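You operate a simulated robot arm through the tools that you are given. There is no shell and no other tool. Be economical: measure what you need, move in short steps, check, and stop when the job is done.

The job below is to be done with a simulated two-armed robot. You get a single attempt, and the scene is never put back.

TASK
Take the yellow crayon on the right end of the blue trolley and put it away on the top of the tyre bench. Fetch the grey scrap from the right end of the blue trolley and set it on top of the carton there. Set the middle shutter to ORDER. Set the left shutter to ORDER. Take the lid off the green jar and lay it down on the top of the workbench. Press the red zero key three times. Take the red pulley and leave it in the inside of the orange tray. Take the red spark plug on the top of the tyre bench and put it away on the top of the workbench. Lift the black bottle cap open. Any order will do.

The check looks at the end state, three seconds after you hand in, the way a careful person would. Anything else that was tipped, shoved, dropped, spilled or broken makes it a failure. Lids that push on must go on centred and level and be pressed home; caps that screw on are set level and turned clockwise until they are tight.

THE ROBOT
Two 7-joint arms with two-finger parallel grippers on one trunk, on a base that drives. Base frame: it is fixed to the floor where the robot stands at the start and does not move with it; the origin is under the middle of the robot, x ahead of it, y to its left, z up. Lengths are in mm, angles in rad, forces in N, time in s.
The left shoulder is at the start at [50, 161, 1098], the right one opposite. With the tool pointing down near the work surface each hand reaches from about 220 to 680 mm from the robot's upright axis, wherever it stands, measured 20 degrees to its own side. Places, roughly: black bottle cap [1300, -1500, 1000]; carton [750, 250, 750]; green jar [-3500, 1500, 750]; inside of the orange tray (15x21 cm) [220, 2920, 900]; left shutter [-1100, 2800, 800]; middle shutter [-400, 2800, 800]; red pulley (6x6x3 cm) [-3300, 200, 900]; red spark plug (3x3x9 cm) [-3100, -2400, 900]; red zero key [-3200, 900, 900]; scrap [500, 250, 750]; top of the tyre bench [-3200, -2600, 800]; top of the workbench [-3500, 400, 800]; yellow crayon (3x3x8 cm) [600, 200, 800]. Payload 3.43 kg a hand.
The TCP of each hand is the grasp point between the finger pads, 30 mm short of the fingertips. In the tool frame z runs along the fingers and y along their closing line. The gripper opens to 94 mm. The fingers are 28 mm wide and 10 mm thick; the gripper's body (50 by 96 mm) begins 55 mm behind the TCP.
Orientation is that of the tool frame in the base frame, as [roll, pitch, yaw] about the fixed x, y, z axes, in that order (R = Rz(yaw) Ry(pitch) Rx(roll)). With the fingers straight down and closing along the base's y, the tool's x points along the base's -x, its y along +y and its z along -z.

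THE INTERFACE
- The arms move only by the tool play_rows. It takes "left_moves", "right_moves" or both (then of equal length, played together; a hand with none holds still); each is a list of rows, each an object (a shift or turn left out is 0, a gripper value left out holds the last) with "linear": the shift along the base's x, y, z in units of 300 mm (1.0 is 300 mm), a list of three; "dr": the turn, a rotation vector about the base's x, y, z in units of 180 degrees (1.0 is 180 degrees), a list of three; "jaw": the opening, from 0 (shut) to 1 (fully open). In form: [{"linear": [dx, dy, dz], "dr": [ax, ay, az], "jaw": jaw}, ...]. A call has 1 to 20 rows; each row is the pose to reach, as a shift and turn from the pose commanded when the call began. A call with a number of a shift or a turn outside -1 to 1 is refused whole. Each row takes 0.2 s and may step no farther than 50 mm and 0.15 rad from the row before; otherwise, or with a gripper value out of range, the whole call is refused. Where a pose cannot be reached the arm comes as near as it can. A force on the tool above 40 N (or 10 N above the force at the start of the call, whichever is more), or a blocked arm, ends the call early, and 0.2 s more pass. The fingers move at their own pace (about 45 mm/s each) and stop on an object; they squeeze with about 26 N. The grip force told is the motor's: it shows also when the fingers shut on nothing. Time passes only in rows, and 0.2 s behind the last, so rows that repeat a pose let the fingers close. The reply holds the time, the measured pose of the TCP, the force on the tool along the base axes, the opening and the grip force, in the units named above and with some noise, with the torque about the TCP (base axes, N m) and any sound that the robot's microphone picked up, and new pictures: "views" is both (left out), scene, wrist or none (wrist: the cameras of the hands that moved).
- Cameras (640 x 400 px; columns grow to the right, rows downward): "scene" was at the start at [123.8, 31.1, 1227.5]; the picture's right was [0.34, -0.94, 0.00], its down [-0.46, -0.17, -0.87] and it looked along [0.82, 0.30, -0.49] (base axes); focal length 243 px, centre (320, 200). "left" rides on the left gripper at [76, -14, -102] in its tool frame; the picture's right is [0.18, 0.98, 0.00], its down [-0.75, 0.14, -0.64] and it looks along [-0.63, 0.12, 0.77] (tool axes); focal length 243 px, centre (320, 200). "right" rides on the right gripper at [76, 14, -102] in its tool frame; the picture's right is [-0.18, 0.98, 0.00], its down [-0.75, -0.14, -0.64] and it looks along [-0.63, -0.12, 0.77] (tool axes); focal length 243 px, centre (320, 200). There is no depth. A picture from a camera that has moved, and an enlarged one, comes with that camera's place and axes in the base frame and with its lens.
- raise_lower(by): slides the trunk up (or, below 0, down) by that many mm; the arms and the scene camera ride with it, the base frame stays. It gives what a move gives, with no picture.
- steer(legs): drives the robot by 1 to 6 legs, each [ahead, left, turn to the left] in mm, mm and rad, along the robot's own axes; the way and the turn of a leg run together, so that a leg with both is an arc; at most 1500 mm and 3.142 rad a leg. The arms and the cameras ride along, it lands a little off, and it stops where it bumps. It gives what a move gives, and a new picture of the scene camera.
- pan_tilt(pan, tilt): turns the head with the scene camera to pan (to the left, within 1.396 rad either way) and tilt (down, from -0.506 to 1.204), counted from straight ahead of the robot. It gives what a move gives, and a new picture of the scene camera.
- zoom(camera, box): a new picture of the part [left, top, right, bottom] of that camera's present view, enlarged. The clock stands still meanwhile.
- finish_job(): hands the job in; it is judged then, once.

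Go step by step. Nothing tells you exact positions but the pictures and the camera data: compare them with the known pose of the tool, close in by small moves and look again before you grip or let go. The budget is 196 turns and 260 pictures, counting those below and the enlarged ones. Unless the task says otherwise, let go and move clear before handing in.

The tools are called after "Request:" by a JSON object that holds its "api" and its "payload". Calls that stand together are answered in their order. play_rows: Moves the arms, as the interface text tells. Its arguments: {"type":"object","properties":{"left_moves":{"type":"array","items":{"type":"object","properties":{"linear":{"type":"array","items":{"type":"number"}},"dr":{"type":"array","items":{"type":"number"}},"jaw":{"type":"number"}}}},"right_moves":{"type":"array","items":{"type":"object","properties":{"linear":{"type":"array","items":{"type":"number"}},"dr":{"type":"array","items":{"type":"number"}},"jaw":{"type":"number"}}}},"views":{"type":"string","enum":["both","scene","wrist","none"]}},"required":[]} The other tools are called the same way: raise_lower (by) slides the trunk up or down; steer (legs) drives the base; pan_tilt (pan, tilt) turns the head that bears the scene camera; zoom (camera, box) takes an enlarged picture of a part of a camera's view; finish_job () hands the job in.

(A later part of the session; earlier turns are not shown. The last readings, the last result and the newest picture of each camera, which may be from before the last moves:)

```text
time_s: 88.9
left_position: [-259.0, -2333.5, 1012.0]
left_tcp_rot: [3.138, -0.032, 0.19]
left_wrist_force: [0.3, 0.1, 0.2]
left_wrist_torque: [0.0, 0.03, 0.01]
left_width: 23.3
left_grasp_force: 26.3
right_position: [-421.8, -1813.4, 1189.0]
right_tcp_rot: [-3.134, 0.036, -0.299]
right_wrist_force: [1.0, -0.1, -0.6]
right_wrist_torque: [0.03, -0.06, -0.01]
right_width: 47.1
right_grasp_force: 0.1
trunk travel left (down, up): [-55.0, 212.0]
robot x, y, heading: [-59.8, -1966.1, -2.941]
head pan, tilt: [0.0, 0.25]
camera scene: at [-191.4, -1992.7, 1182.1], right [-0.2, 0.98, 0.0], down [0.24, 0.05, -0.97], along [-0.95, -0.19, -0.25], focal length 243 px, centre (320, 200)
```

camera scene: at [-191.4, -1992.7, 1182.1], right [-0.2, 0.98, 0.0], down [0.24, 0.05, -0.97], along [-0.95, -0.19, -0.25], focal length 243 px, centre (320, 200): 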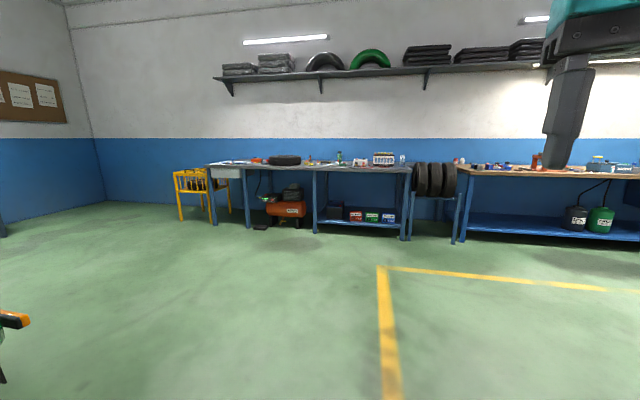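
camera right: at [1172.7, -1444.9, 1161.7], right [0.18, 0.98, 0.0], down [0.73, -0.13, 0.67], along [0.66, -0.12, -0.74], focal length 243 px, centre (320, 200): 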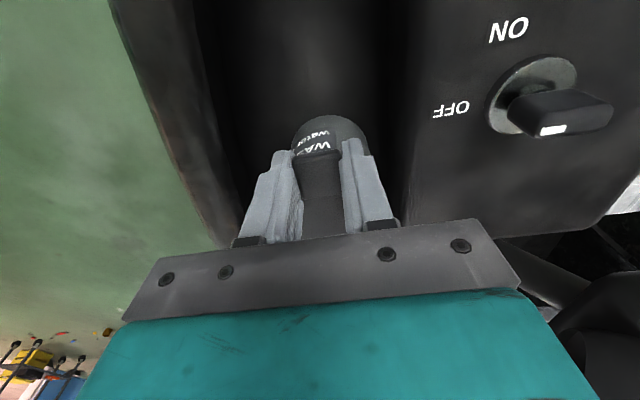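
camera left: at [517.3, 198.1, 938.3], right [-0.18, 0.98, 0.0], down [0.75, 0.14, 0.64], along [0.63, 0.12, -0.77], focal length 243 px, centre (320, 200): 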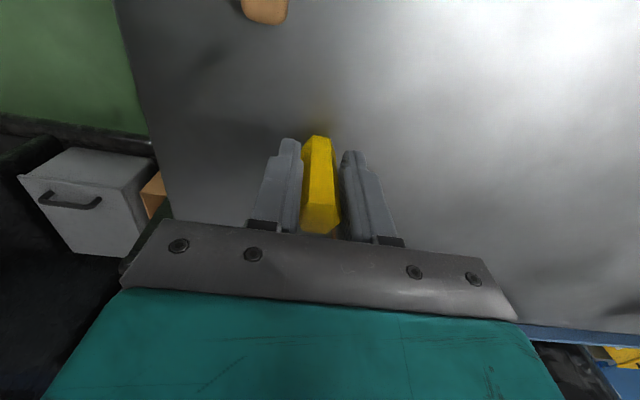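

The tyre bench is ahead-left with many items on it, and the workbench is to its right. I'll drive up in front of the tyre bench with a safe gap.

Request:
{"api": "steer", "payload": {"legs": [[0, 0, -0.2], [1150, 240, 0], [1050, 240, 0]]}}

Request:
{"api": "pan_tilt", "payload": {"pan": 0, "tilt": 0.5}}

```text
time_s: 100.8
left_position: [-2546.7, -2752.2, 1012.3]
left_tcp_rot: [3.138, -0.029, -0.009]
left_wrist_force: [-0.3, 0.5, -0.3]
left_wrist_torque: [-0.02, 0.02, 0.03]
left_width: 23.5
left_grasp_force: 26.0
right_position: [-2602.5, -2209.1, 1188.9]
right_tcp_rot: [-3.133, 0.037, -0.494]
right_wrist_force: [0.4, 0.5, -0.5]
right_wrist_torque: [-0.01, -0.01, -0.03]
right_width: 47.2
right_grasp_force: 0.1
trunk travel left (down, up): [-55.0, 212.0]
robot x, y, heading: [-2271.6, -2435.2, 3.139]
head pan, tilt: [0.0, 0.25]
camera scene: at [-2412.3, -2432.3, 1182.1], right [0.0, 1.0, 0.0], down [0.25, 0.0, -0.97], along [-0.97, 0.0, -0.25], focal length 243 px, centre (320, 200)
```

scene: 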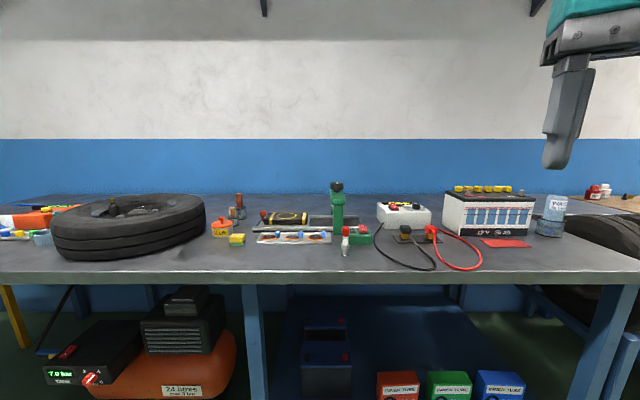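

```text
time_s: 101.5
left_position: [-2547.4, -2752.7, 1012.5]
left_tcp_rot: [3.137, -0.029, -0.01]
left_wrist_force: [-0.7, 0.7, -0.2]
left_wrist_torque: [0.0, 0.01, 0.02]
left_width: 23.4
left_grasp_force: 26.3
right_position: [-2602.5, -2210.4, 1188.3]
right_tcp_rot: [-3.132, 0.037, -0.498]
right_wrist_force: [-0.8, 0.3, -0.3]
right_wrist_torque: [0.04, 0.01, -0.02]
right_width: 46.9
right_grasp_force: 0.1
trunk travel left (down, up): [-55.0, 212.0]
robot x, y, heading: [-2277.2, -2432.7, 3.14]
head pan, tilt: [0.0, 0.499]
camera scene: at [-2409.8, -2432.2, 1159.0], right [0.0, 1.0, 0.0], down [0.48, 0.0, -0.88], along [-0.88, 0.0, -0.48], focal length 243 px, centre (320, 200)
```

scene: 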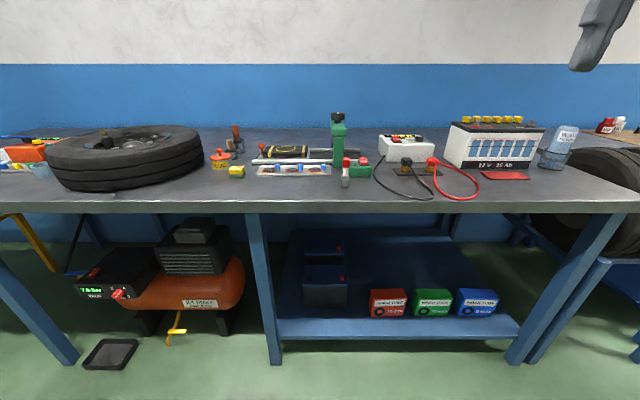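

Request:
{"api": "zoom", "payload": {"camera": "scene", "box": [190, 100, 390, 220]}}

```text
3.20 times, centred on (290, 160) of scene
camera zoom: at [-2409.8, -2432.2, 1159.0], right [0.0, 1.0, 0.0], down [0.48, 0.0, -0.88], along [-0.88, 0.0, -0.48], focal length 778 px, centre (416, 328)
```

zoom: 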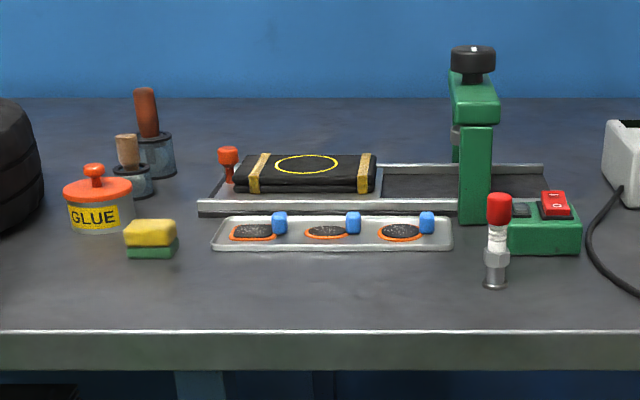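

The spark plug stands at about [-3074,-2359] on a bench top at z≈841, with its front edge near x=-2987. There is free space near [-3065,-2700] for the crayon. I'll drive in and check the crayon in hand.

Request:
{"api": "steer", "payload": {"legs": [[270, 107, 0]]}}

Request:
{"api": "play_rows", "payload": {"left_moves": [{"linear": [-0.1, 0.05, 0], "dr": [0, 0.005, 0.001]}, {"linear": [-0.25, 0.12, 0], "dr": [0, 0.009, 0.003]}, {"linear": [-0.4, 0.18, 0], "dr": [0, 0.009, 0.003]}, {"linear": [-0.5, 0.2, 0], "dr": [0, 0.009, 0.003]}], "right_moves": [{"linear": [0, 0, 0], "dr": [0, -0.003, 0.04], "jaw": 0.7}, {"linear": [0, 0, 0], "dr": [0, -0.006, 0.08]}, {"linear": [0, 0, 0], "dr": [0, -0.009, 0.12]}, {"linear": [0, 0, 0], "dr": [0, -0.0118, 0.157]}]}}

```text
time_s: 103.5
left_position: [-2816.4, -2859.2, 1013.1]
left_tcp_rot: [3.138, -0.032, -0.007]
left_wrist_force: [0.5, -0.3, -0.6]
left_wrist_torque: [0.01, -0.01, -0.05]
left_width: 23.1
left_grasp_force: 25.5
right_position: [-2874.4, -2315.9, 1188.4]
right_tcp_rot: [-3.134, 0.036, -0.496]
right_wrist_force: [-0.8, 0.0, 0.0]
right_wrist_torque: [0.01, -0.02, 0.02]
right_width: 47.0
right_grasp_force: 0.1
trunk travel left (down, up): [-55.0, 212.0]
robot x, y, heading: [-2549.6, -2538.1, -3.144]
head pan, tilt: [0.0, 0.499]
camera scene: at [-2680.3, -2537.8, 1158.9], right [0.0, 1.0, 0.0], down [0.48, 0.0, -0.88], along [-0.88, 0.0, -0.48], focal length 243 px, centre (320, 200)
```

scene: 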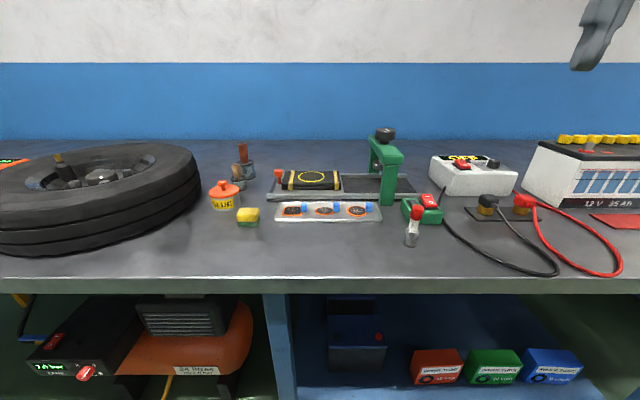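

```text
time_s: 104.5
left_position: [-2966.5, -2796.1, 1012.5]
left_tcp_rot: [3.137, -0.002, 0.0]
left_wrist_force: [-0.1, -0.3, -0.8]
left_wrist_torque: [0.01, 0.0, 0.03]
left_width: 23.2
left_grasp_force: 25.6
right_position: [-2872.9, -2315.0, 1189.2]
right_tcp_rot: [-3.124, 0.0, -0.003]
right_wrist_force: [-0.6, 0.6, 0.3]
right_wrist_torque: [0.03, 0.02, 0.01]
right_width: 65.6
right_grasp_force: 0.0
trunk travel left (down, up): [-55.0, 212.0]
robot x, y, heading: [-2546.7, -2537.3, -3.14]
head pan, tilt: [0.0, 0.499]
camera scene: at [-2680.3, -2537.6, 1158.9], right [0.0, 1.0, 0.0], down [0.48, 0.0, -0.88], along [-0.88, 0.0, -0.48], focal length 243 px, centre (320, 200)
camera right: at [-2796.6, -2331.5, 1291.5], right [-0.19, -0.98, -0.02], down [-0.75, 0.13, 0.65], along [-0.63, 0.13, -0.76], focal length 243 px, centre (320, 200)
camera left: at [-2891.6, -2781.8, 1114.6], right [0.19, -0.98, 0.0], down [-0.75, -0.14, 0.64], along [-0.63, -0.12, -0.77], focal length 243 px, centre (320, 200)
```

scene: 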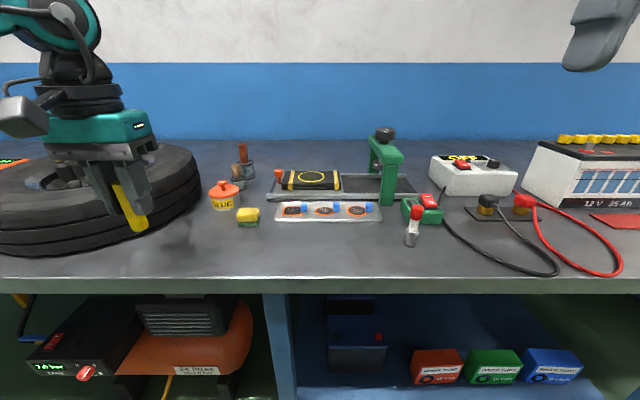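
right: 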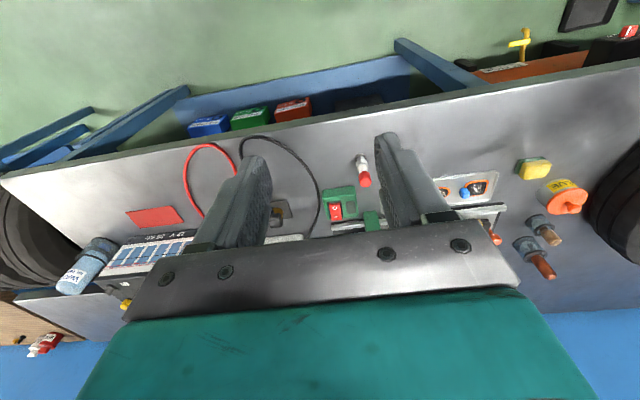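
left: 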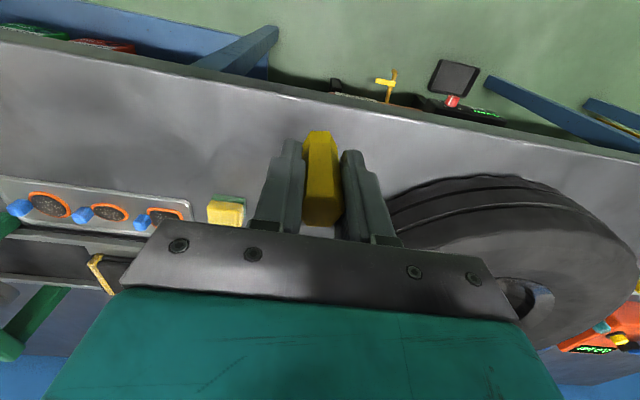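

Request:
{"api": "zoom", "payload": {"camera": "scene", "box": [60, 110, 180, 250]}}

Request:
{"api": "zoom", "payload": {"camera": "left", "box": [240, 110, 400, 240]}}

```text
2.86 times, centred on (120, 180) of scene
camera zoom: at [-2680.3, -2537.6, 1158.9], right [0.0, 1.0, 0.0], down [0.48, 0.0, -0.88], along [-0.88, 0.0, -0.48], focal length 694 px, centre (891, 257)
```

zoom: 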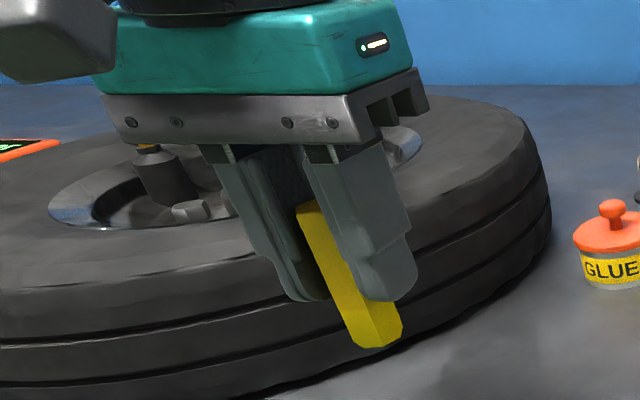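

```text
3.08 times, centred on (320, 175) of left
camera zoom: at [-2891.6, -2781.8, 1114.6], right [0.19, -0.98, 0.0], down [-0.75, -0.14, 0.64], along [-0.63, -0.12, -0.77], focal length 746 px, centre (320, 277)
```

zoom: 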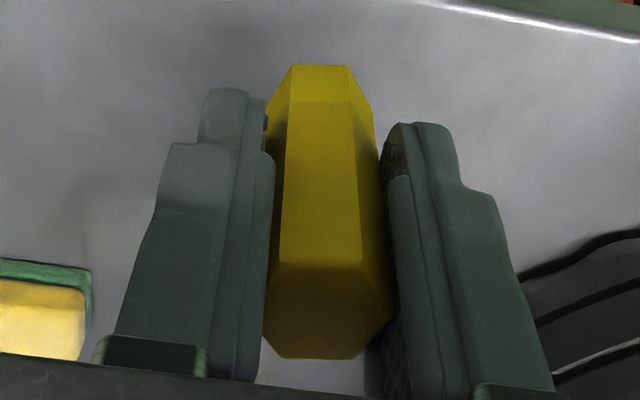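

The crayon is still upright in the grip. I'll move it over the free spot near [-3065,-2690] and lower it to just above the top.

Request:
{"api": "play_rows", "payload": {"left_moves": [{"linear": [-0.05, 0.12, 0]}, {"linear": [-0.15, 0.24, 0]}, {"linear": [-0.28, 0.33, 0]}, {"linear": [-0.327, 0.353, -0.1]}, {"linear": [-0.327, 0.353, -0.23]}, {"linear": [-0.327, 0.353, -0.34]}]}}

```text
time_s: 105.9
left_position: [-3051.5, -2707.9, 912.0]
left_tcp_rot: [3.139, 0.0, 0.001]
left_wrist_force: [-1.1, 0.0, -0.2]
left_wrist_torque: [0.03, 0.01, -0.01]
left_width: 23.3
left_grasp_force: 25.8
left hand out of reach, approached as far as the arm can: row 3, 4, 5, 6
right_position: [-2873.9, -2315.3, 1189.1]
right_tcp_rot: [-3.125, 0.002, -0.004]
right_wrist_force: [0.5, 0.0, -0.2]
right_wrist_torque: [0.01, -0.03, 0.0]
right_width: 65.7
right_grasp_force: 0.2
trunk travel left (down, up): [-55.0, 212.0]
robot x, y, heading: [-2543.0, -2538.0, -3.138]
head pan, tilt: [0.0, 0.499]
camera scene: at [-2680.2, -2537.8, 1159.0], right [0.0, 1.0, 0.0], down [0.48, 0.0, -0.88], along [-0.88, 0.0, -0.48], focal length 243 px, centre (320, 200)
camera left: at [-2975.5, -2693.6, 1013.2], right [0.19, -0.98, 0.0], down [-0.75, -0.14, 0.64], along [-0.63, -0.12, -0.77], focal length 243 px, centre (320, 200)
```

scene: 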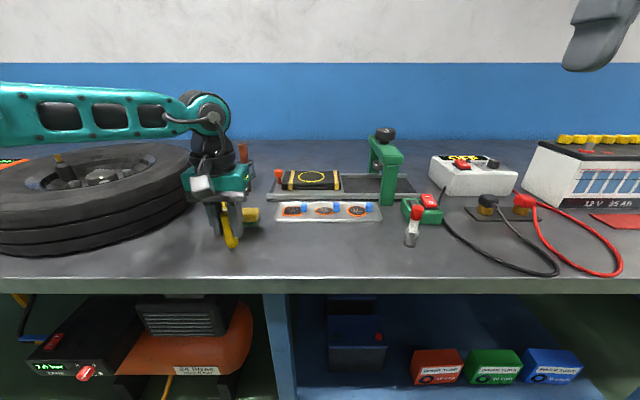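
left: 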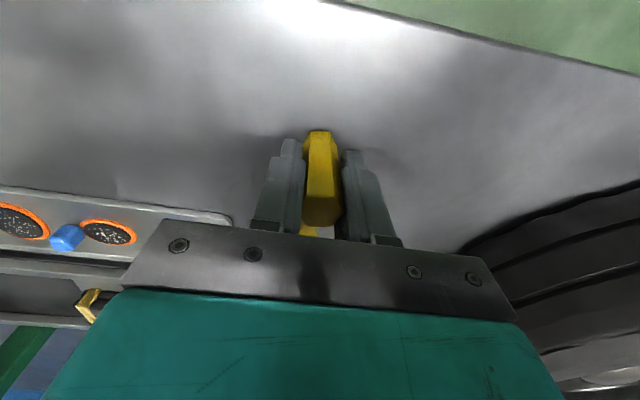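

Request:
{"api": "play_rows", "payload": {"left_moves": [{"linear": [0.03, 0, -0.03]}, {"linear": [0.03, 0, -0.045]}], "views": "none"}}

Request:
{"api": "zoom", "payload": {"camera": "scene", "box": [170, 170, 290, 290]}}

```text
time_s: 106.5
left_position: [-3041.9, -2707.8, 903.3]
left_tcp_rot: [3.14, 0.006, 0.004]
left_wrist_force: [-3.9, -3.1, 29.9]
left_wrist_torque: [-0.18, 0.11, 0.0]
left_width: 23.6
left_grasp_force: 26.2
right_position: [-2871.5, -2314.5, 1189.9]
right_tcp_rot: [-3.124, 0.005, -0.004]
right_wrist_force: [0.0, 0.6, 0.0]
right_wrist_torque: [-0.02, 0.02, 0.02]
right_width: 65.8
right_grasp_force: 0.1
trunk travel left (down, up): [-55.0, 212.0]
robot x, y, heading: [-2545.6, -2539.8, -3.143]
head pan, tilt: [0.0, 0.499]
```

```text
3.33 times, centred on (230, 230) of scene
camera zoom: at [-2678.6, -2537.3, 1159.7], right [0.0, 1.0, 0.0], down [0.48, 0.0, -0.88], along [-0.88, 0.0, -0.48], focal length 810 px, centre (620, 100)
```

zoom: 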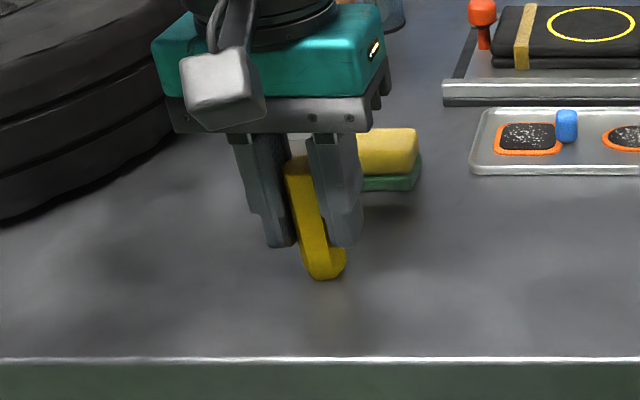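

Contact. I'll ease up slightly and release slowly.

Request:
{"api": "play_rows", "payload": {"left_moves": [{"linear": [0, 0, 0.005]}, {"linear": [0, 0, 0.005], "jaw": 0.32}, {"linear": [0, 0, 0.005], "jaw": 0.42}, {"linear": [0, 0, 0.005], "jaw": 0.55}, {"linear": [0, 0, 0.005], "jaw": 0.6}, {"linear": [0, 0, 0.12], "jaw": 0.6}, {"linear": [0, 0, 0.28]}, {"linear": [0, 0, 0.4]}], "views": "none"}}

Request:
{"api": "zoom", "payload": {"camera": "scene", "box": [170, 130, 450, 290]}}

```text
time_s: 108.3
left_position: [-3038.5, -2709.8, 1017.4]
left_tcp_rot: [3.137, -0.002, 0.004]
left_wrist_force: [0.4, -0.3, 0.2]
left_wrist_torque: [0.0, 0.0, -0.02]
left_width: 56.1
left_grasp_force: 0.0
right_position: [-2873.4, -2316.2, 1190.1]
right_tcp_rot: [-3.125, -0.001, -0.003]
right_wrist_force: [-0.6, -0.5, -0.4]
right_wrist_torque: [-0.03, -0.01, -0.02]
right_width: 66.1
right_grasp_force: 0.2
trunk travel left (down, up): [-55.0, 212.0]
robot x, y, heading: [-2545.5, -2538.2, -3.142]
head pan, tilt: [0.0, 0.499]
```

```text
2.29 times, centred on (310, 210) of scene
camera zoom: at [-2680.3, -2537.9, 1158.9], right [0.0, 1.0, 0.0], down [0.48, 0.0, -0.88], along [-0.88, 0.0, -0.48], focal length 555 px, centre (343, 177)
```

zoom: 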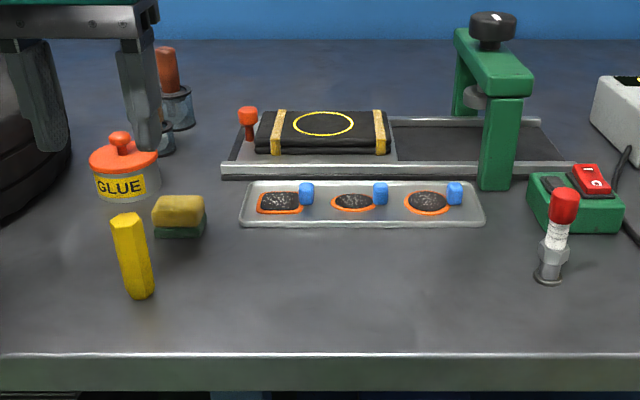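

The crayon stands on the bench. Next, the right hand goes over the spark plug at about [-3065,-2360].

Request:
{"api": "play_rows", "payload": {"right_moves": [{"linear": [-0.12, -0.03, -0.08]}, {"linear": [-0.24, -0.06, -0.16]}, {"linear": [-0.36, -0.09, -0.25]}, {"linear": [-0.5, -0.12, -0.33]}, {"linear": [-0.6, -0.14, -0.43]}, {"linear": [-0.64, -0.147, -0.55]}, {"linear": [-0.64, -0.147, -0.65]}], "views": "wrist"}}

```text
time_s: 109.9
left_position: [-3039.2, -2708.8, 1017.9]
left_tcp_rot: [3.138, -0.002, 0.005]
left_wrist_force: [-0.2, 0.0, -0.4]
left_wrist_torque: [0.02, 0.0, 0.0]
left_width: 56.6
left_grasp_force: 0.1
right_position: [-3066.9, -2359.7, 993.9]
right_tcp_rot: [-3.124, 0.002, -0.005]
right_wrist_force: [0.5, -0.6, 0.1]
right_wrist_torque: [0.05, -0.01, 0.01]
right_width: 65.8
right_grasp_force: 0.0
trunk travel left (down, up): [-55.0, 212.0]
robot x, y, heading: [-2550.0, -2538.2, -3.14]
head pan, tilt: [0.0, 0.499]
camera right: at [-2989.7, -2376.2, 1096.8], right [-0.19, -0.98, -0.02], down [-0.75, 0.13, 0.65], along [-0.63, 0.13, -0.76], focal length 243 px, centre (320, 200)
```

right: 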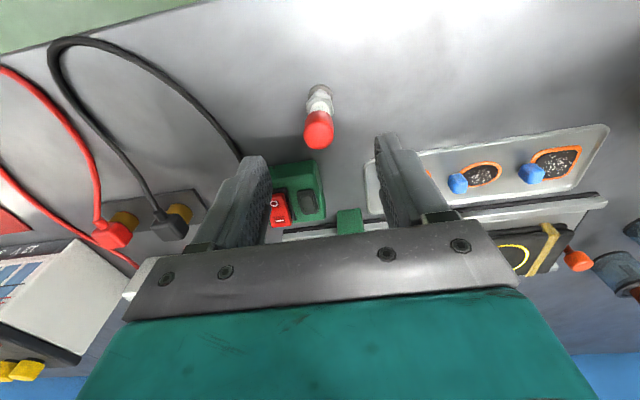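

The plug is centred. Descending and closing.

Request:
{"api": "play_rows", "payload": {"right_moves": [{"linear": [0.003, 0, -0.15]}, {"linear": [0.003, 0, -0.297]}, {"linear": [0.003, 0, -0.297], "jaw": 0.4}, {"linear": [0.003, 0, -0.297], "jaw": 0.1}, {"linear": [0.003, 0, -0.297], "jaw": 0.1}, {"linear": [0.003, 0, -0.297], "jaw": 0.1}], "views": "wrist"}}

```text
time_s: 111.3
left_position: [-3038.3, -2708.6, 1017.8]
left_tcp_rot: [3.138, -0.003, 0.005]
left_wrist_force: [0.3, 0.6, 0.4]
left_wrist_torque: [0.01, -0.01, 0.02]
left_width: 56.6
left_grasp_force: 0.2
right_position: [-3063.2, -2358.7, 905.7]
right_tcp_rot: [-3.122, 0.002, -0.003]
right_wrist_force: [0.7, -0.4, 0.2]
right_wrist_torque: [0.04, 0.01, 0.01]
right_width: 21.4
right_grasp_force: 26.4
trunk travel left (down, up): [-55.0, 212.0]
robot x, y, heading: [-2549.0, -2539.4, -3.145]
head pan, tilt: [0.0, 0.499]
camera right: at [-2987.0, -2375.6, 1008.1], right [-0.19, -0.98, -0.02], down [-0.75, 0.13, 0.65], along [-0.63, 0.13, -0.76], focal length 243 px, centre (320, 200)
```

right: 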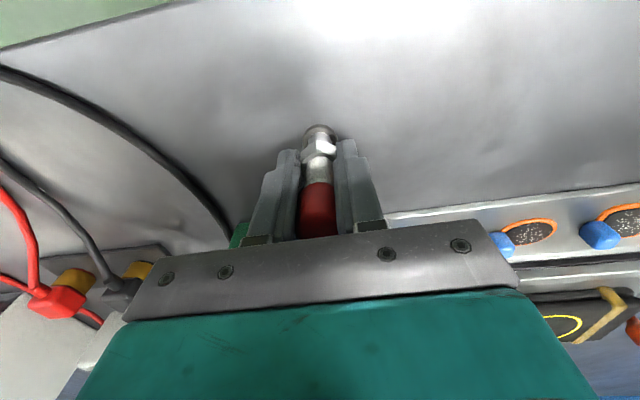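

Gripped. I'll lift, retract both arms, back off, and slide right toward the workbench.

Request:
{"api": "play_rows", "payload": {"right_moves": [{"linear": [0, 0, 0.15]}, {"linear": [0, 0, 0.3]}, {"linear": [0.05, 0, 0.45]}, {"linear": [0.2, 0.03, 0.5]}, {"linear": [0.35, 0.06, 0.5]}, {"linear": [0.5, 0.1, 0.5]}, {"linear": [0.65, 0.12, 0.5]}], "left_moves": [{"linear": [0.05, 0, 0.05]}, {"linear": [0.15, 0, 0.1]}, {"linear": [0.3, 0, 0.1]}, {"linear": [0.45, -0.03, 0.1]}, {"linear": [0.6, -0.06, 0.1]}, {"linear": [0.7, -0.1, 0.1]}, {"linear": [0.75, -0.1, 0.1]}], "views": "none"}}

Request:
{"api": "steer", "payload": {"legs": [[-350, 0, 0], [0, -1400, 0], [0, -1350, 0]]}}

```text
time_s: 112.9
left_position: [-2813.3, -2737.6, 1048.4]
left_tcp_rot: [3.139, -0.001, 0.003]
left_wrist_force: [0.5, -0.6, 0.9]
left_wrist_torque: [0.03, 0.02, 0.0]
left_width: 56.5
left_grasp_force: 0.1
right_position: [-2868.6, -2325.5, 1055.6]
right_tcp_rot: [-3.127, 0.0, -0.004]
right_wrist_force: [0.5, 0.1, -1.3]
right_wrist_torque: [0.02, -0.01, -0.02]
right_width: 21.5
right_grasp_force: 26.1
trunk travel left (down, up): [-55.0, 212.0]
robot x, y, heading: [-2545.0, -2536.1, -3.142]
head pan, tilt: [0.0, 0.499]
```

```text
time_s: 139.2
left_position: [-2490.2, 39.0, 1048.0]
left_tcp_rot: [3.138, -0.002, 0.011]
left_wrist_force: [-0.4, -0.6, 0.3]
left_wrist_torque: [0.01, 0.05, 0.04]
left_width: 56.5
left_grasp_force: 0.0
right_position: [-2549.2, 454.3, 1055.4]
right_tcp_rot: [-3.124, 0.0, 0.004]
right_wrist_force: [-0.7, -0.9, -0.1]
right_wrist_torque: [0.01, 0.01, 0.03]
right_width: 21.3
right_grasp_force: 25.9
trunk travel left (down, up): [-55.0, 212.0]
robot x, y, heading: [-2230.6, 243.6, -3.132]
head pan, tilt: [0.0, 0.499]
camera scene: at [-2357.7, 242.8, 1159.0], right [-0.01, 1.0, 0.0], down [0.48, 0.0, -0.88], along [-0.88, -0.01, -0.48], focal length 243 px, centre (320, 200)
```

scene: 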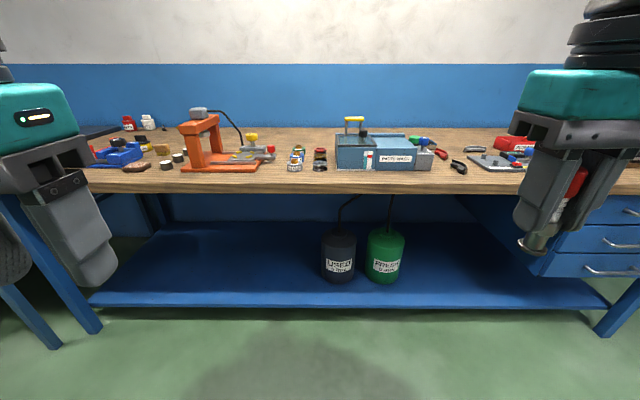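

Request:
{"api": "zoom", "payload": {"camera": "scene", "box": [80, 90, 360, 210]}}

Request:
{"api": "zoom", "payload": {"camera": "scene", "box": [320, 90, 600, 210]}}

```text
2.29 times, centred on (220, 150) of scene
camera zoom: at [-2357.7, 242.8, 1159.0], right [-0.01, 1.0, 0.0], down [0.48, 0.0, -0.88], along [-0.88, -0.01, -0.48], focal length 555 px, centre (549, 314)
```

zoom: 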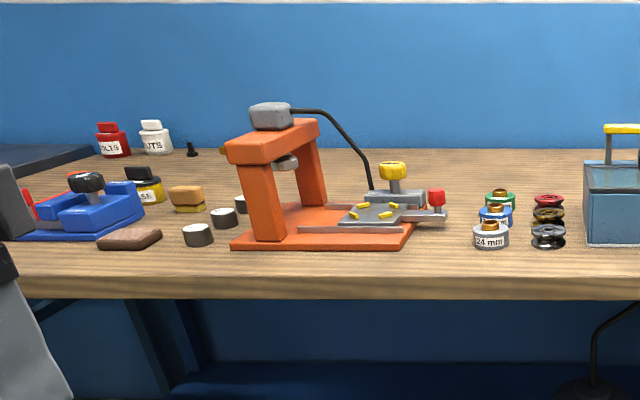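

```text
2.29 times, centred on (460, 150) of scene
camera zoom: at [-2357.7, 242.8, 1159.0], right [-0.01, 1.0, 0.0], down [0.48, 0.0, -0.88], along [-0.88, -0.01, -0.48], focal length 555 px, centre (0, 314)
```

zoom: 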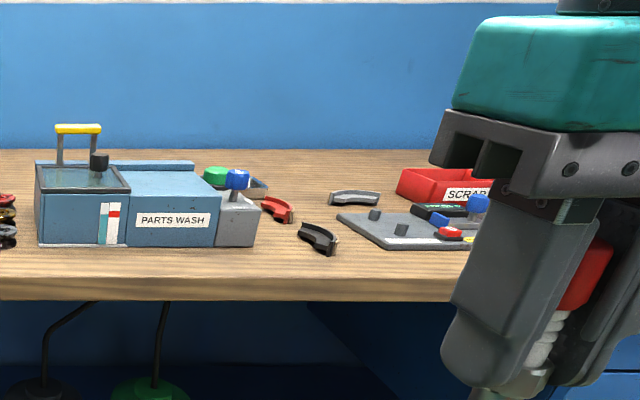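

The red pulley is the rearmost of three reels near [-3267,232]. I'll move right and closer, then look from there.

Request:
{"api": "steer", "payload": {"legs": [[0, -216, -0.01], [300, 0, 0]]}}

Request:
{"api": "pan_tilt", "payload": {"pan": 0, "tilt": 0.6}}

```text
time_s: 143.2
left_position: [-2783.9, 258.4, 1048.4]
left_tcp_rot: [3.138, -0.002, -0.003]
left_wrist_force: [0.1, -0.6, 0.8]
left_wrist_torque: [-0.01, -0.02, 0.02]
left_width: 56.6
left_grasp_force: 0.1
right_position: [-2840.0, 671.3, 1054.9]
right_tcp_rot: [-3.123, 0.002, -0.008]
right_wrist_force: [-0.2, -0.7, -0.9]
right_wrist_torque: [-0.01, 0.0, -0.03]
right_width: 21.4
right_grasp_force: 26.2
trunk travel left (down, up): [-55.0, 212.0]
robot x, y, heading: [-2516.0, 456.3, 3.136]
head pan, tilt: [0.0, 0.499]
camera scene: at [-2649.9, 458.0, 1158.9], right [0.0, 1.0, 0.0], down [0.48, 0.0, -0.88], along [-0.88, 0.0, -0.48], focal length 243 px, centre (320, 200)
```

scene: 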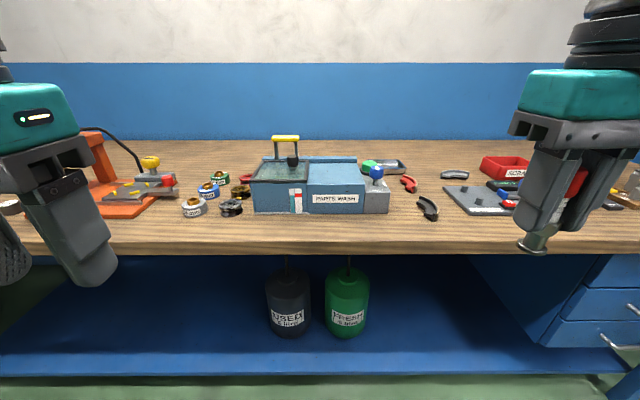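

```text
time_s: 143.9
left_position: [-2783.3, 257.7, 1048.6]
left_tcp_rot: [3.138, -0.003, -0.004]
left_wrist_force: [-0.1, 0.3, -0.2]
left_wrist_torque: [0.0, -0.02, -0.01]
left_width: 56.5
left_grasp_force: 0.0
right_position: [-2839.9, 671.8, 1055.7]
right_tcp_rot: [-3.125, 0.001, -0.008]
right_wrist_force: [-0.1, -0.4, 0.1]
right_wrist_torque: [-0.02, -0.03, -0.02]
right_width: 21.3
right_grasp_force: 26.1
trunk travel left (down, up): [-55.0, 212.0]
robot x, y, heading: [-2513.7, 454.0, 3.136]
head pan, tilt: [0.0, 0.6]
camera scene: at [-2647.0, 457.9, 1149.9], right [0.0, 1.0, 0.0], down [0.56, 0.0, -0.83], along [-0.83, 0.0, -0.56], focal length 243 px, centre (320, 200)
```

scene: 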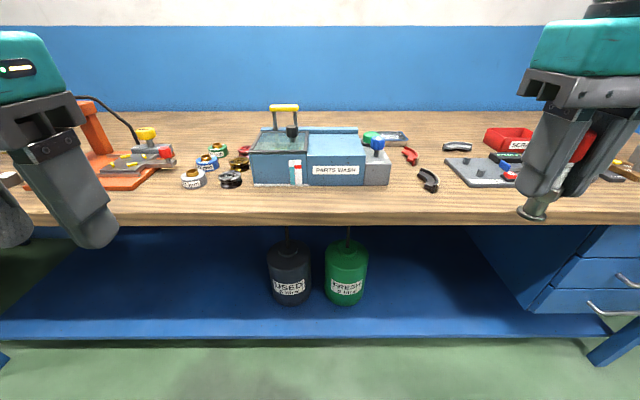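

Request:
{"api": "zoom", "payload": {"camera": "scene", "box": [170, 110, 310, 220]}}

Request:
{"api": "zoom", "payload": {"camera": "scene", "box": [350, 110, 640, 240]}}

```text
3.64 times, centred on (240, 165) of scene
camera zoom: at [-2647.0, 457.9, 1149.9], right [0.0, 1.0, 0.0], down [0.56, 0.0, -0.83], along [-0.83, 0.0, -0.56], focal length 884 px, centre (611, 327)
```

zoom: 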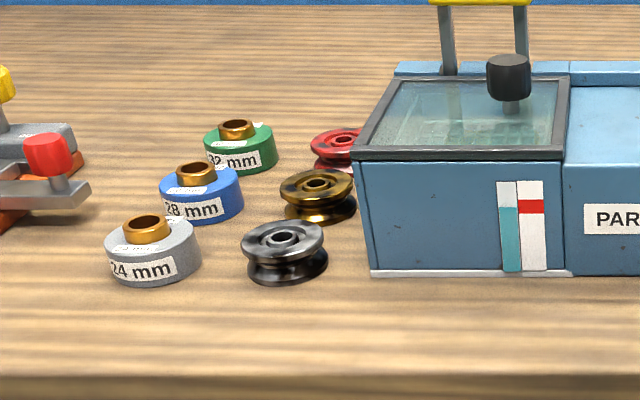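

```text
2.21 times, centred on (495, 175) of scene
camera zoom: at [-2647.0, 457.9, 1149.9], right [0.0, 1.0, 0.0], down [0.56, 0.0, -0.83], along [-0.83, 0.0, -0.56], focal length 536 px, centre (-66, 255)
```

zoom: 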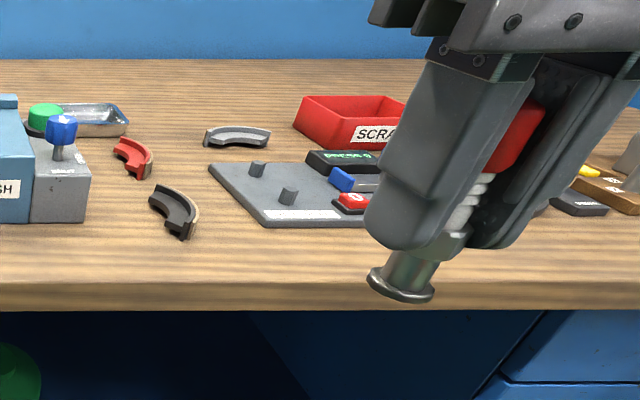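

Bench top is z≈828 with its edge near x=-3070. The red pulley is at about [-3380,224], the red zero key near [-3226,970], and there's clear space near [-3130,655] for the plug. I'll drive in 285 mm.

Request:
{"api": "steer", "payload": {"legs": [[285, 0, 0.005]]}}

Request:
{"api": "play_rows", "payload": {"right_moves": [{"linear": [0, -0.03, -0.1], "dr": [-0.005, 0, 0]}, {"linear": [0, -0.05, -0.25], "dr": [-0.005, 0, 0]}, {"linear": [0, -0.05, -0.4], "dr": [-0.005, 0, 0]}, {"linear": [0, -0.05, -0.5], "dr": [-0.005, 0, 0]}]}}

```text
time_s: 145.9
left_position: [-3071.9, 254.5, 1048.0]
left_tcp_rot: [3.137, -0.001, 0.011]
left_wrist_force: [0.0, 0.6, -0.5]
left_wrist_torque: [-0.02, -0.02, 0.01]
left_width: 56.8
left_grasp_force: 0.1
right_position: [-3132.2, 667.1, 1056.4]
right_tcp_rot: [-3.124, 0.003, 0.003]
right_wrist_force: [0.1, -0.7, 0.1]
right_wrist_torque: [0.0, 0.03, 0.0]
right_width: 21.2
right_grasp_force: 26.1
trunk travel left (down, up): [-55.0, 212.0]
robot x, y, heading: [-2803.7, 453.6, -3.137]
head pan, tilt: [0.0, 0.6]
camera scene: at [-2936.2, 455.8, 1149.8], right [-0.01, 1.0, 0.0], down [0.57, 0.0, -0.82], along [-0.82, -0.01, -0.57], focal length 243 px, centre (320, 200)
```

scene: 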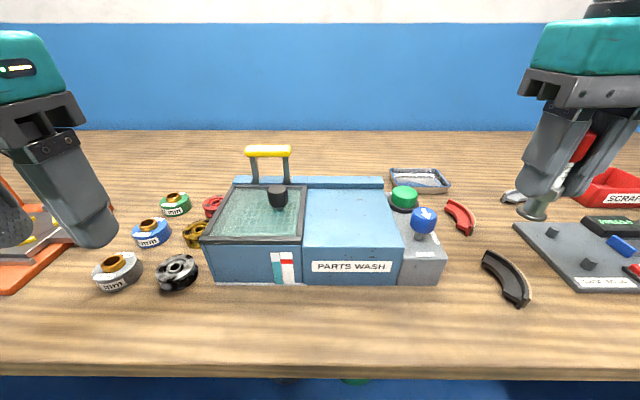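

```text
time_s: 146.9
left_position: [-3069.8, 253.5, 1049.6]
left_tcp_rot: [3.139, -0.002, 0.009]
left_wrist_force: [-0.3, -0.3, 0.4]
left_wrist_torque: [0.01, 0.02, 0.03]
left_width: 56.2
left_grasp_force: 0.1
right_position: [-3129.0, 652.0, 907.3]
right_tcp_rot: [-3.139, 0.0, 0.004]
right_wrist_force: [-0.4, -0.7, -0.2]
right_wrist_torque: [0.0, 0.03, 0.02]
right_width: 21.4
right_grasp_force: 26.2
trunk travel left (down, up): [-55.0, 212.0]
robot x, y, heading: [-2808.5, 453.1, -3.132]
head pan, tilt: [0.0, 0.6]
camera scene: at [-2936.0, 455.9, 1149.9], right [-0.01, 1.0, 0.0], down [0.56, 0.0, -0.82], along [-0.82, -0.01, -0.57], focal length 243 px, centre (320, 200)
camera right: at [-3052.2, 638.0, 1010.0], right [-0.18, -0.98, 0.0], down [-0.75, 0.14, 0.64], along [-0.63, 0.12, -0.77], focal length 243 px, centre (320, 200)
```

scene: 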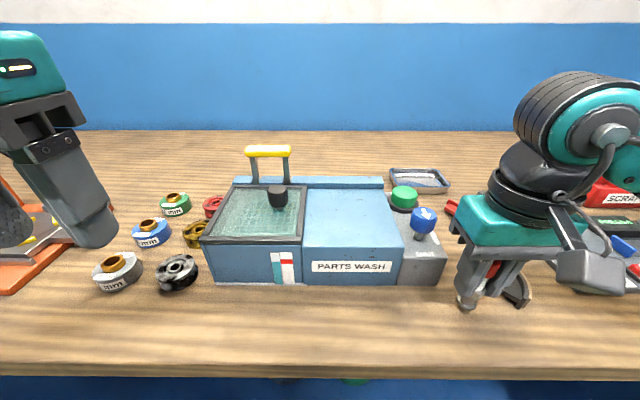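
right: 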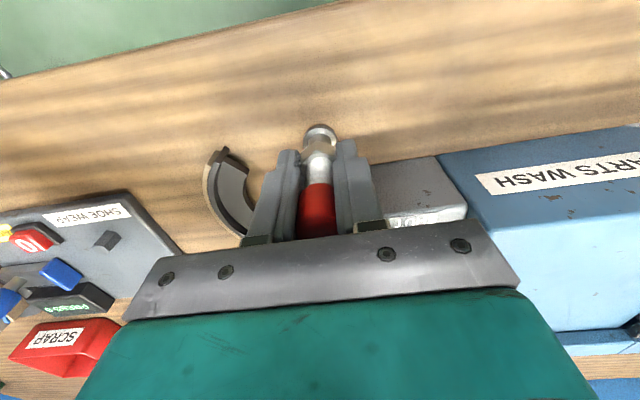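

The spot is clear. Lowering until contact.

Request:
{"api": "play_rows", "payload": {"right_moves": [{"linear": [0.02, 0, -0.03]}, {"linear": [0.02, 0, -0.04]}, {"linear": [0.02, 0, -0.05]}, {"linear": [0.02, 0, -0.06]}, {"linear": [0.02, 0, -0.07]}], "views": "none"}}

```text
time_s: 148.1
left_position: [-3069.8, 253.3, 1049.5]
left_tcp_rot: [3.138, 0.0, 0.008]
left_wrist_force: [-0.5, -0.2, 0.6]
left_wrist_torque: [0.0, 0.0, -0.01]
left_width: 56.3
left_grasp_force: 0.1
right_position: [-3125.6, 652.3, 886.1]
right_tcp_rot: [-3.14, 0.006, 0.003]
right_wrist_force: [0.2, 1.8, 22.0]
right_wrist_torque: [0.06, 0.02, -0.01]
right_width: 21.4
right_grasp_force: 25.3
trunk travel left (down, up): [-55.0, 212.0]
robot x, y, heading: [-2804.7, 454.8, -3.13]
head pan, tilt: [0.0, 0.6]
```

Request:
{"api": "play_rows", "payload": {"right_moves": [{"linear": [0, 0, 0.003]}, {"linear": [0, 0, 0.003], "jaw": 0.3}, {"linear": [0, 0, 0.003], "jaw": 0.4}, {"linear": [0, 0, 0.003], "jaw": 0.55}, {"linear": [0, 0, 0.12], "jaw": 0.55}, {"linear": [0, 0, 0.28]}, {"linear": [0, 0, 0.44]}], "views": "scene"}}

```text
time_s: 149.7
left_position: [-3069.6, 253.7, 1047.9]
left_tcp_rot: [3.139, -0.001, 0.012]
left_wrist_force: [-0.1, 0.5, 0.3]
left_wrist_torque: [0.0, 0.0, -0.02]
left_width: 56.4
left_grasp_force: 0.1
right_position: [-3123.8, 652.9, 1015.3]
right_tcp_rot: [-3.141, 0.001, 0.004]
right_wrist_force: [-0.2, 0.9, 0.5]
right_wrist_torque: [-0.02, 0.01, 0.02]
right_width: 51.5
right_grasp_force: 0.0
trunk travel left (down, up): [-55.0, 212.0]
robot x, y, heading: [-2804.6, 458.2, -3.135]
head pan, tilt: [0.0, 0.6]
camera scene: at [-2935.7, 455.7, 1149.9], right [-0.01, 1.0, 0.0], down [0.56, 0.0, -0.83], along [-0.83, -0.01, -0.56], focal length 243 px, centre (320, 200)
```

scene: 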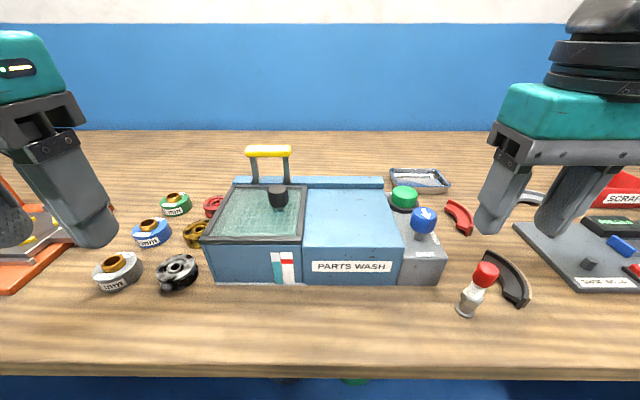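

The plug stands on the workbench. Now the left hand goes over the red pulley.

Request:
{"api": "play_rows", "payload": {"left_moves": [{"linear": [-0.13, -0.02, 0], "jaw": 0.8}, {"linear": [-0.26, -0.04, 0]}, {"linear": [-0.39, -0.06, 0]}, {"linear": [-0.52, -0.08, -0.03]}, {"linear": [-0.65, -0.1, -0.06]}, {"linear": [-0.78, -0.1, -0.1]}, {"linear": [-0.91, -0.1, -0.15]}, {"linear": [-1.0, -0.1, -0.2]}]}}

```text
time_s: 151.5
left_position: [-3353.5, 214.2, 984.5]
left_tcp_rot: [3.138, 0.0, 0.01]
left_wrist_force: [0.8, -0.1, -0.2]
left_wrist_torque: [0.0, -0.01, 0.01]
left_width: 74.8
left_grasp_force: 0.2
left hand out of reach, approached as far as the arm can: row 8
right_position: [-3124.9, 652.8, 1013.8]
right_tcp_rot: [-3.139, 0.001, 0.005]
right_wrist_force: [-0.6, 0.5, 0.4]
right_wrist_torque: [0.01, -0.03, 0.03]
right_width: 51.6
right_grasp_force: 0.0
trunk travel left (down, up): [-55.0, 212.0]
robot x, y, heading: [-2805.8, 458.1, -3.133]
head pan, tilt: [0.0, 0.6]
camera scene: at [-2935.9, 455.8, 1149.9], right [-0.01, 1.0, 0.0], down [0.56, 0.0, -0.83], along [-0.83, -0.01, -0.56], focal length 243 px, centre (320, 200)
camera left: at [-3278.3, 230.8, 1086.1], right [0.19, -0.98, 0.0], down [-0.75, -0.15, 0.64], along [-0.63, -0.13, -0.77], focal length 243 px, centre (320, 200)
```

scene: 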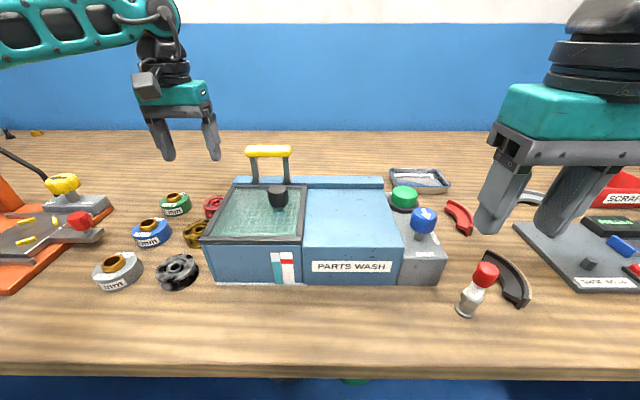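
left: 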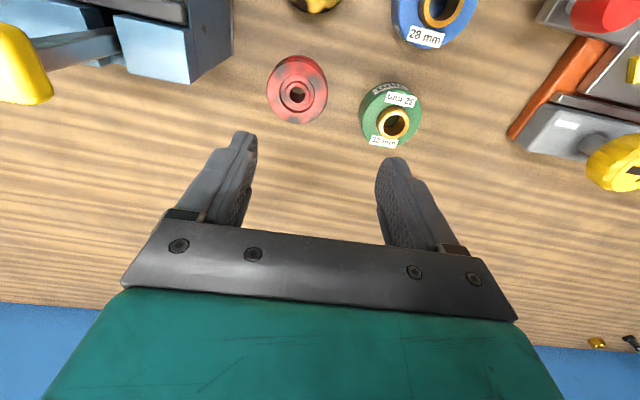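

The pulley is at about [-3347,237]; its right side is tight against the parts washer wall at y≈288. I'll align at y=233 and descend partway to check.

Request:
{"api": "play_rows", "payload": {"left_moves": [{"linear": [0.02, 0.063, 0]}, {"linear": [0.02, 0.063, -0.12]}, {"linear": [0.02, 0.063, -0.22]}], "views": "wrist"}}

Request:
{"api": "zoom", "payload": {"camera": "scene", "box": [130, 120, 290, 250]}}

```text
time_s: 152.3
left_position: [-3347.0, 233.9, 918.4]
left_tcp_rot: [3.138, 0.001, 0.01]
left_wrist_force: [0.0, 0.6, -0.1]
left_wrist_torque: [-0.02, -0.01, 0.0]
left_width: 75.3
left_grasp_force: 0.1
left hand out of reach, approached as far as the arm can: row 1
right_position: [-3125.3, 651.3, 1016.1]
right_tcp_rot: [-3.14, 0.002, 0.003]
right_wrist_force: [0.0, -0.5, 0.1]
right_wrist_torque: [0.0, 0.04, -0.01]
right_width: 51.8
right_grasp_force: 0.0
trunk travel left (down, up): [-55.0, 212.0]
robot x, y, heading: [-2805.1, 458.3, -3.134]
head pan, tilt: [0.0, 0.6]
camera left: at [-3272.0, 248.4, 1020.8], right [0.19, -0.98, 0.0], down [-0.75, -0.15, 0.64], along [-0.63, -0.13, -0.77], focal length 243 px, centre (320, 200)
```

left: 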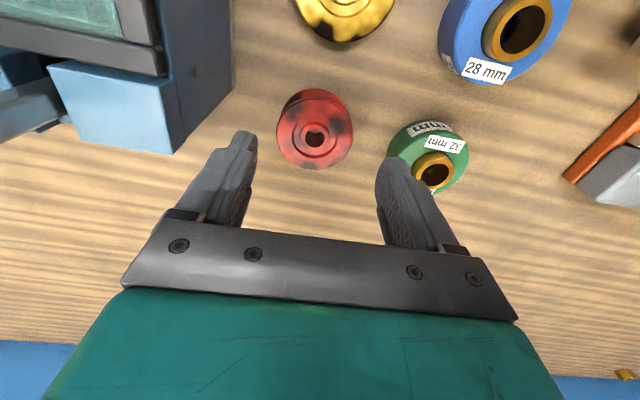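

```text
3.08 times, centred on (210, 185) of scene
camera zoom: at [-2936.0, 455.8, 1149.9], right [-0.01, 1.0, 0.0], down [0.57, 0.0, -0.82], along [-0.82, -0.01, -0.57], focal length 748 px, centre (658, 246)
```

zoom: 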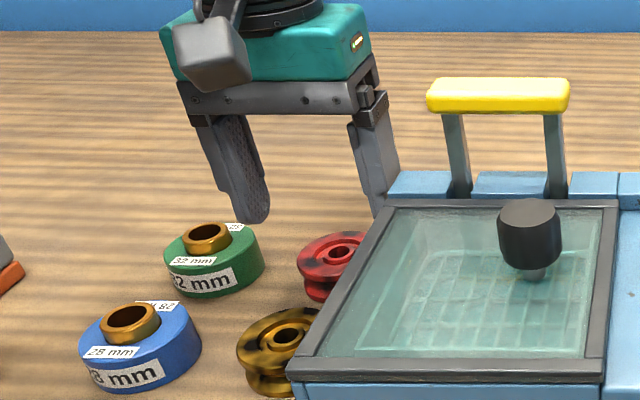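

The wall is actually at y≈302, so there's clearance. I'll centre at y=237, descend and grip.

Request:
{"api": "play_rows", "payload": {"left_moves": [{"linear": [-0.003, 0.011, -0.06]}, {"linear": [-0.003, 0.011, -0.13]}, {"linear": [-0.003, 0.011, -0.187]}, {"linear": [-0.003, 0.011, -0.187], "jaw": 0.6}, {"linear": [-0.003, 0.011, -0.187], "jaw": 0.3}, {"linear": [-0.003, 0.011, -0.187], "jaw": 0.3}], "views": "wrist"}}

```text
time_s: 153.7
left_position: [-3338.7, 233.9, 870.2]
left_tcp_rot: [-3.141, 0.01, 0.008]
left_wrist_force: [-2.5, 3.4, 30.8]
left_wrist_torque: [0.56, -0.28, 0.19]
left_width: 53.0
left_grasp_force: 26.1
left hand out of reach, approached as far as the arm can: row 1, 2, 3, 4, 5, 6
right_position: [-3123.2, 654.2, 1015.8]
right_tcp_rot: [3.141, 0.004, 0.005]
right_wrist_force: [-0.5, 1.4, 0.2]
right_wrist_torque: [0.01, -0.03, 0.02]
right_width: 51.9
right_grasp_force: 0.0
trunk travel left (down, up): [-55.0, 212.0]
robot x, y, heading: [-2806.4, 455.9, -3.14]
head pan, tilt: [0.0, 0.6]
camera left: at [-3262.6, 248.8, 971.1], right [0.19, -0.98, 0.0], down [-0.75, -0.15, 0.65], along [-0.64, -0.12, -0.76], focal length 243 px, centre (320, 200)
```

left: 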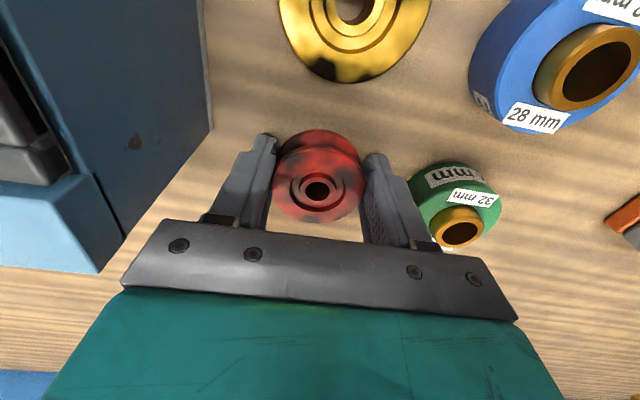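

Gripped at 53 mm, with some upward push. I'll lift slowly and check.

Request:
{"api": "play_rows", "payload": {"left_moves": [{"linear": [0, 0, 0.02]}, {"linear": [0, 0, 0.06]}, {"linear": [0, -0.01, 0.12]}, {"linear": [0, -0.01, 0.2]}]}}

```text
time_s: 154.7
left_position: [-3338.9, 227.4, 924.0]
left_tcp_rot: [3.138, -0.003, 0.01]
left_wrist_force: [0.3, 1.1, -0.5]
left_wrist_torque: [0.01, 0.0, 0.0]
left_width: 53.1
left_grasp_force: 26.1
right_position: [-3124.8, 653.5, 1015.2]
right_tcp_rot: [-3.139, 0.002, 0.004]
right_wrist_force: [-1.0, 0.5, 0.2]
right_wrist_torque: [0.01, 0.03, -0.02]
right_width: 52.0
right_grasp_force: 0.0
trunk travel left (down, up): [-55.0, 212.0]
robot x, y, heading: [-2801.8, 453.9, -3.133]
head pan, tilt: [0.0, 0.6]
camera scene: at [-2935.9, 455.9, 1149.9], right [-0.01, 1.0, 0.0], down [0.56, 0.0, -0.83], along [-0.83, -0.01, -0.56], focal length 243 px, centre (320, 200)
camera left: at [-3263.3, 243.0, 1026.1], right [0.19, -0.98, 0.01], down [-0.75, -0.15, 0.64], along [-0.63, -0.13, -0.77], focal length 243 px, centre (320, 200)
```

scene: 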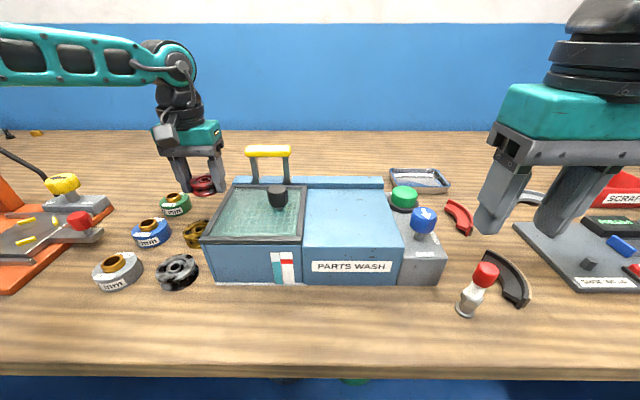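
left: 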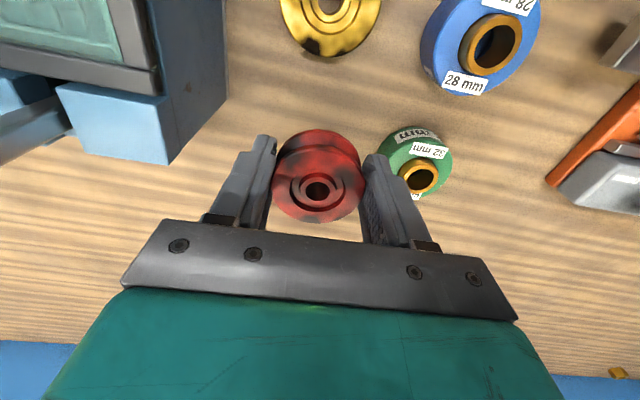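

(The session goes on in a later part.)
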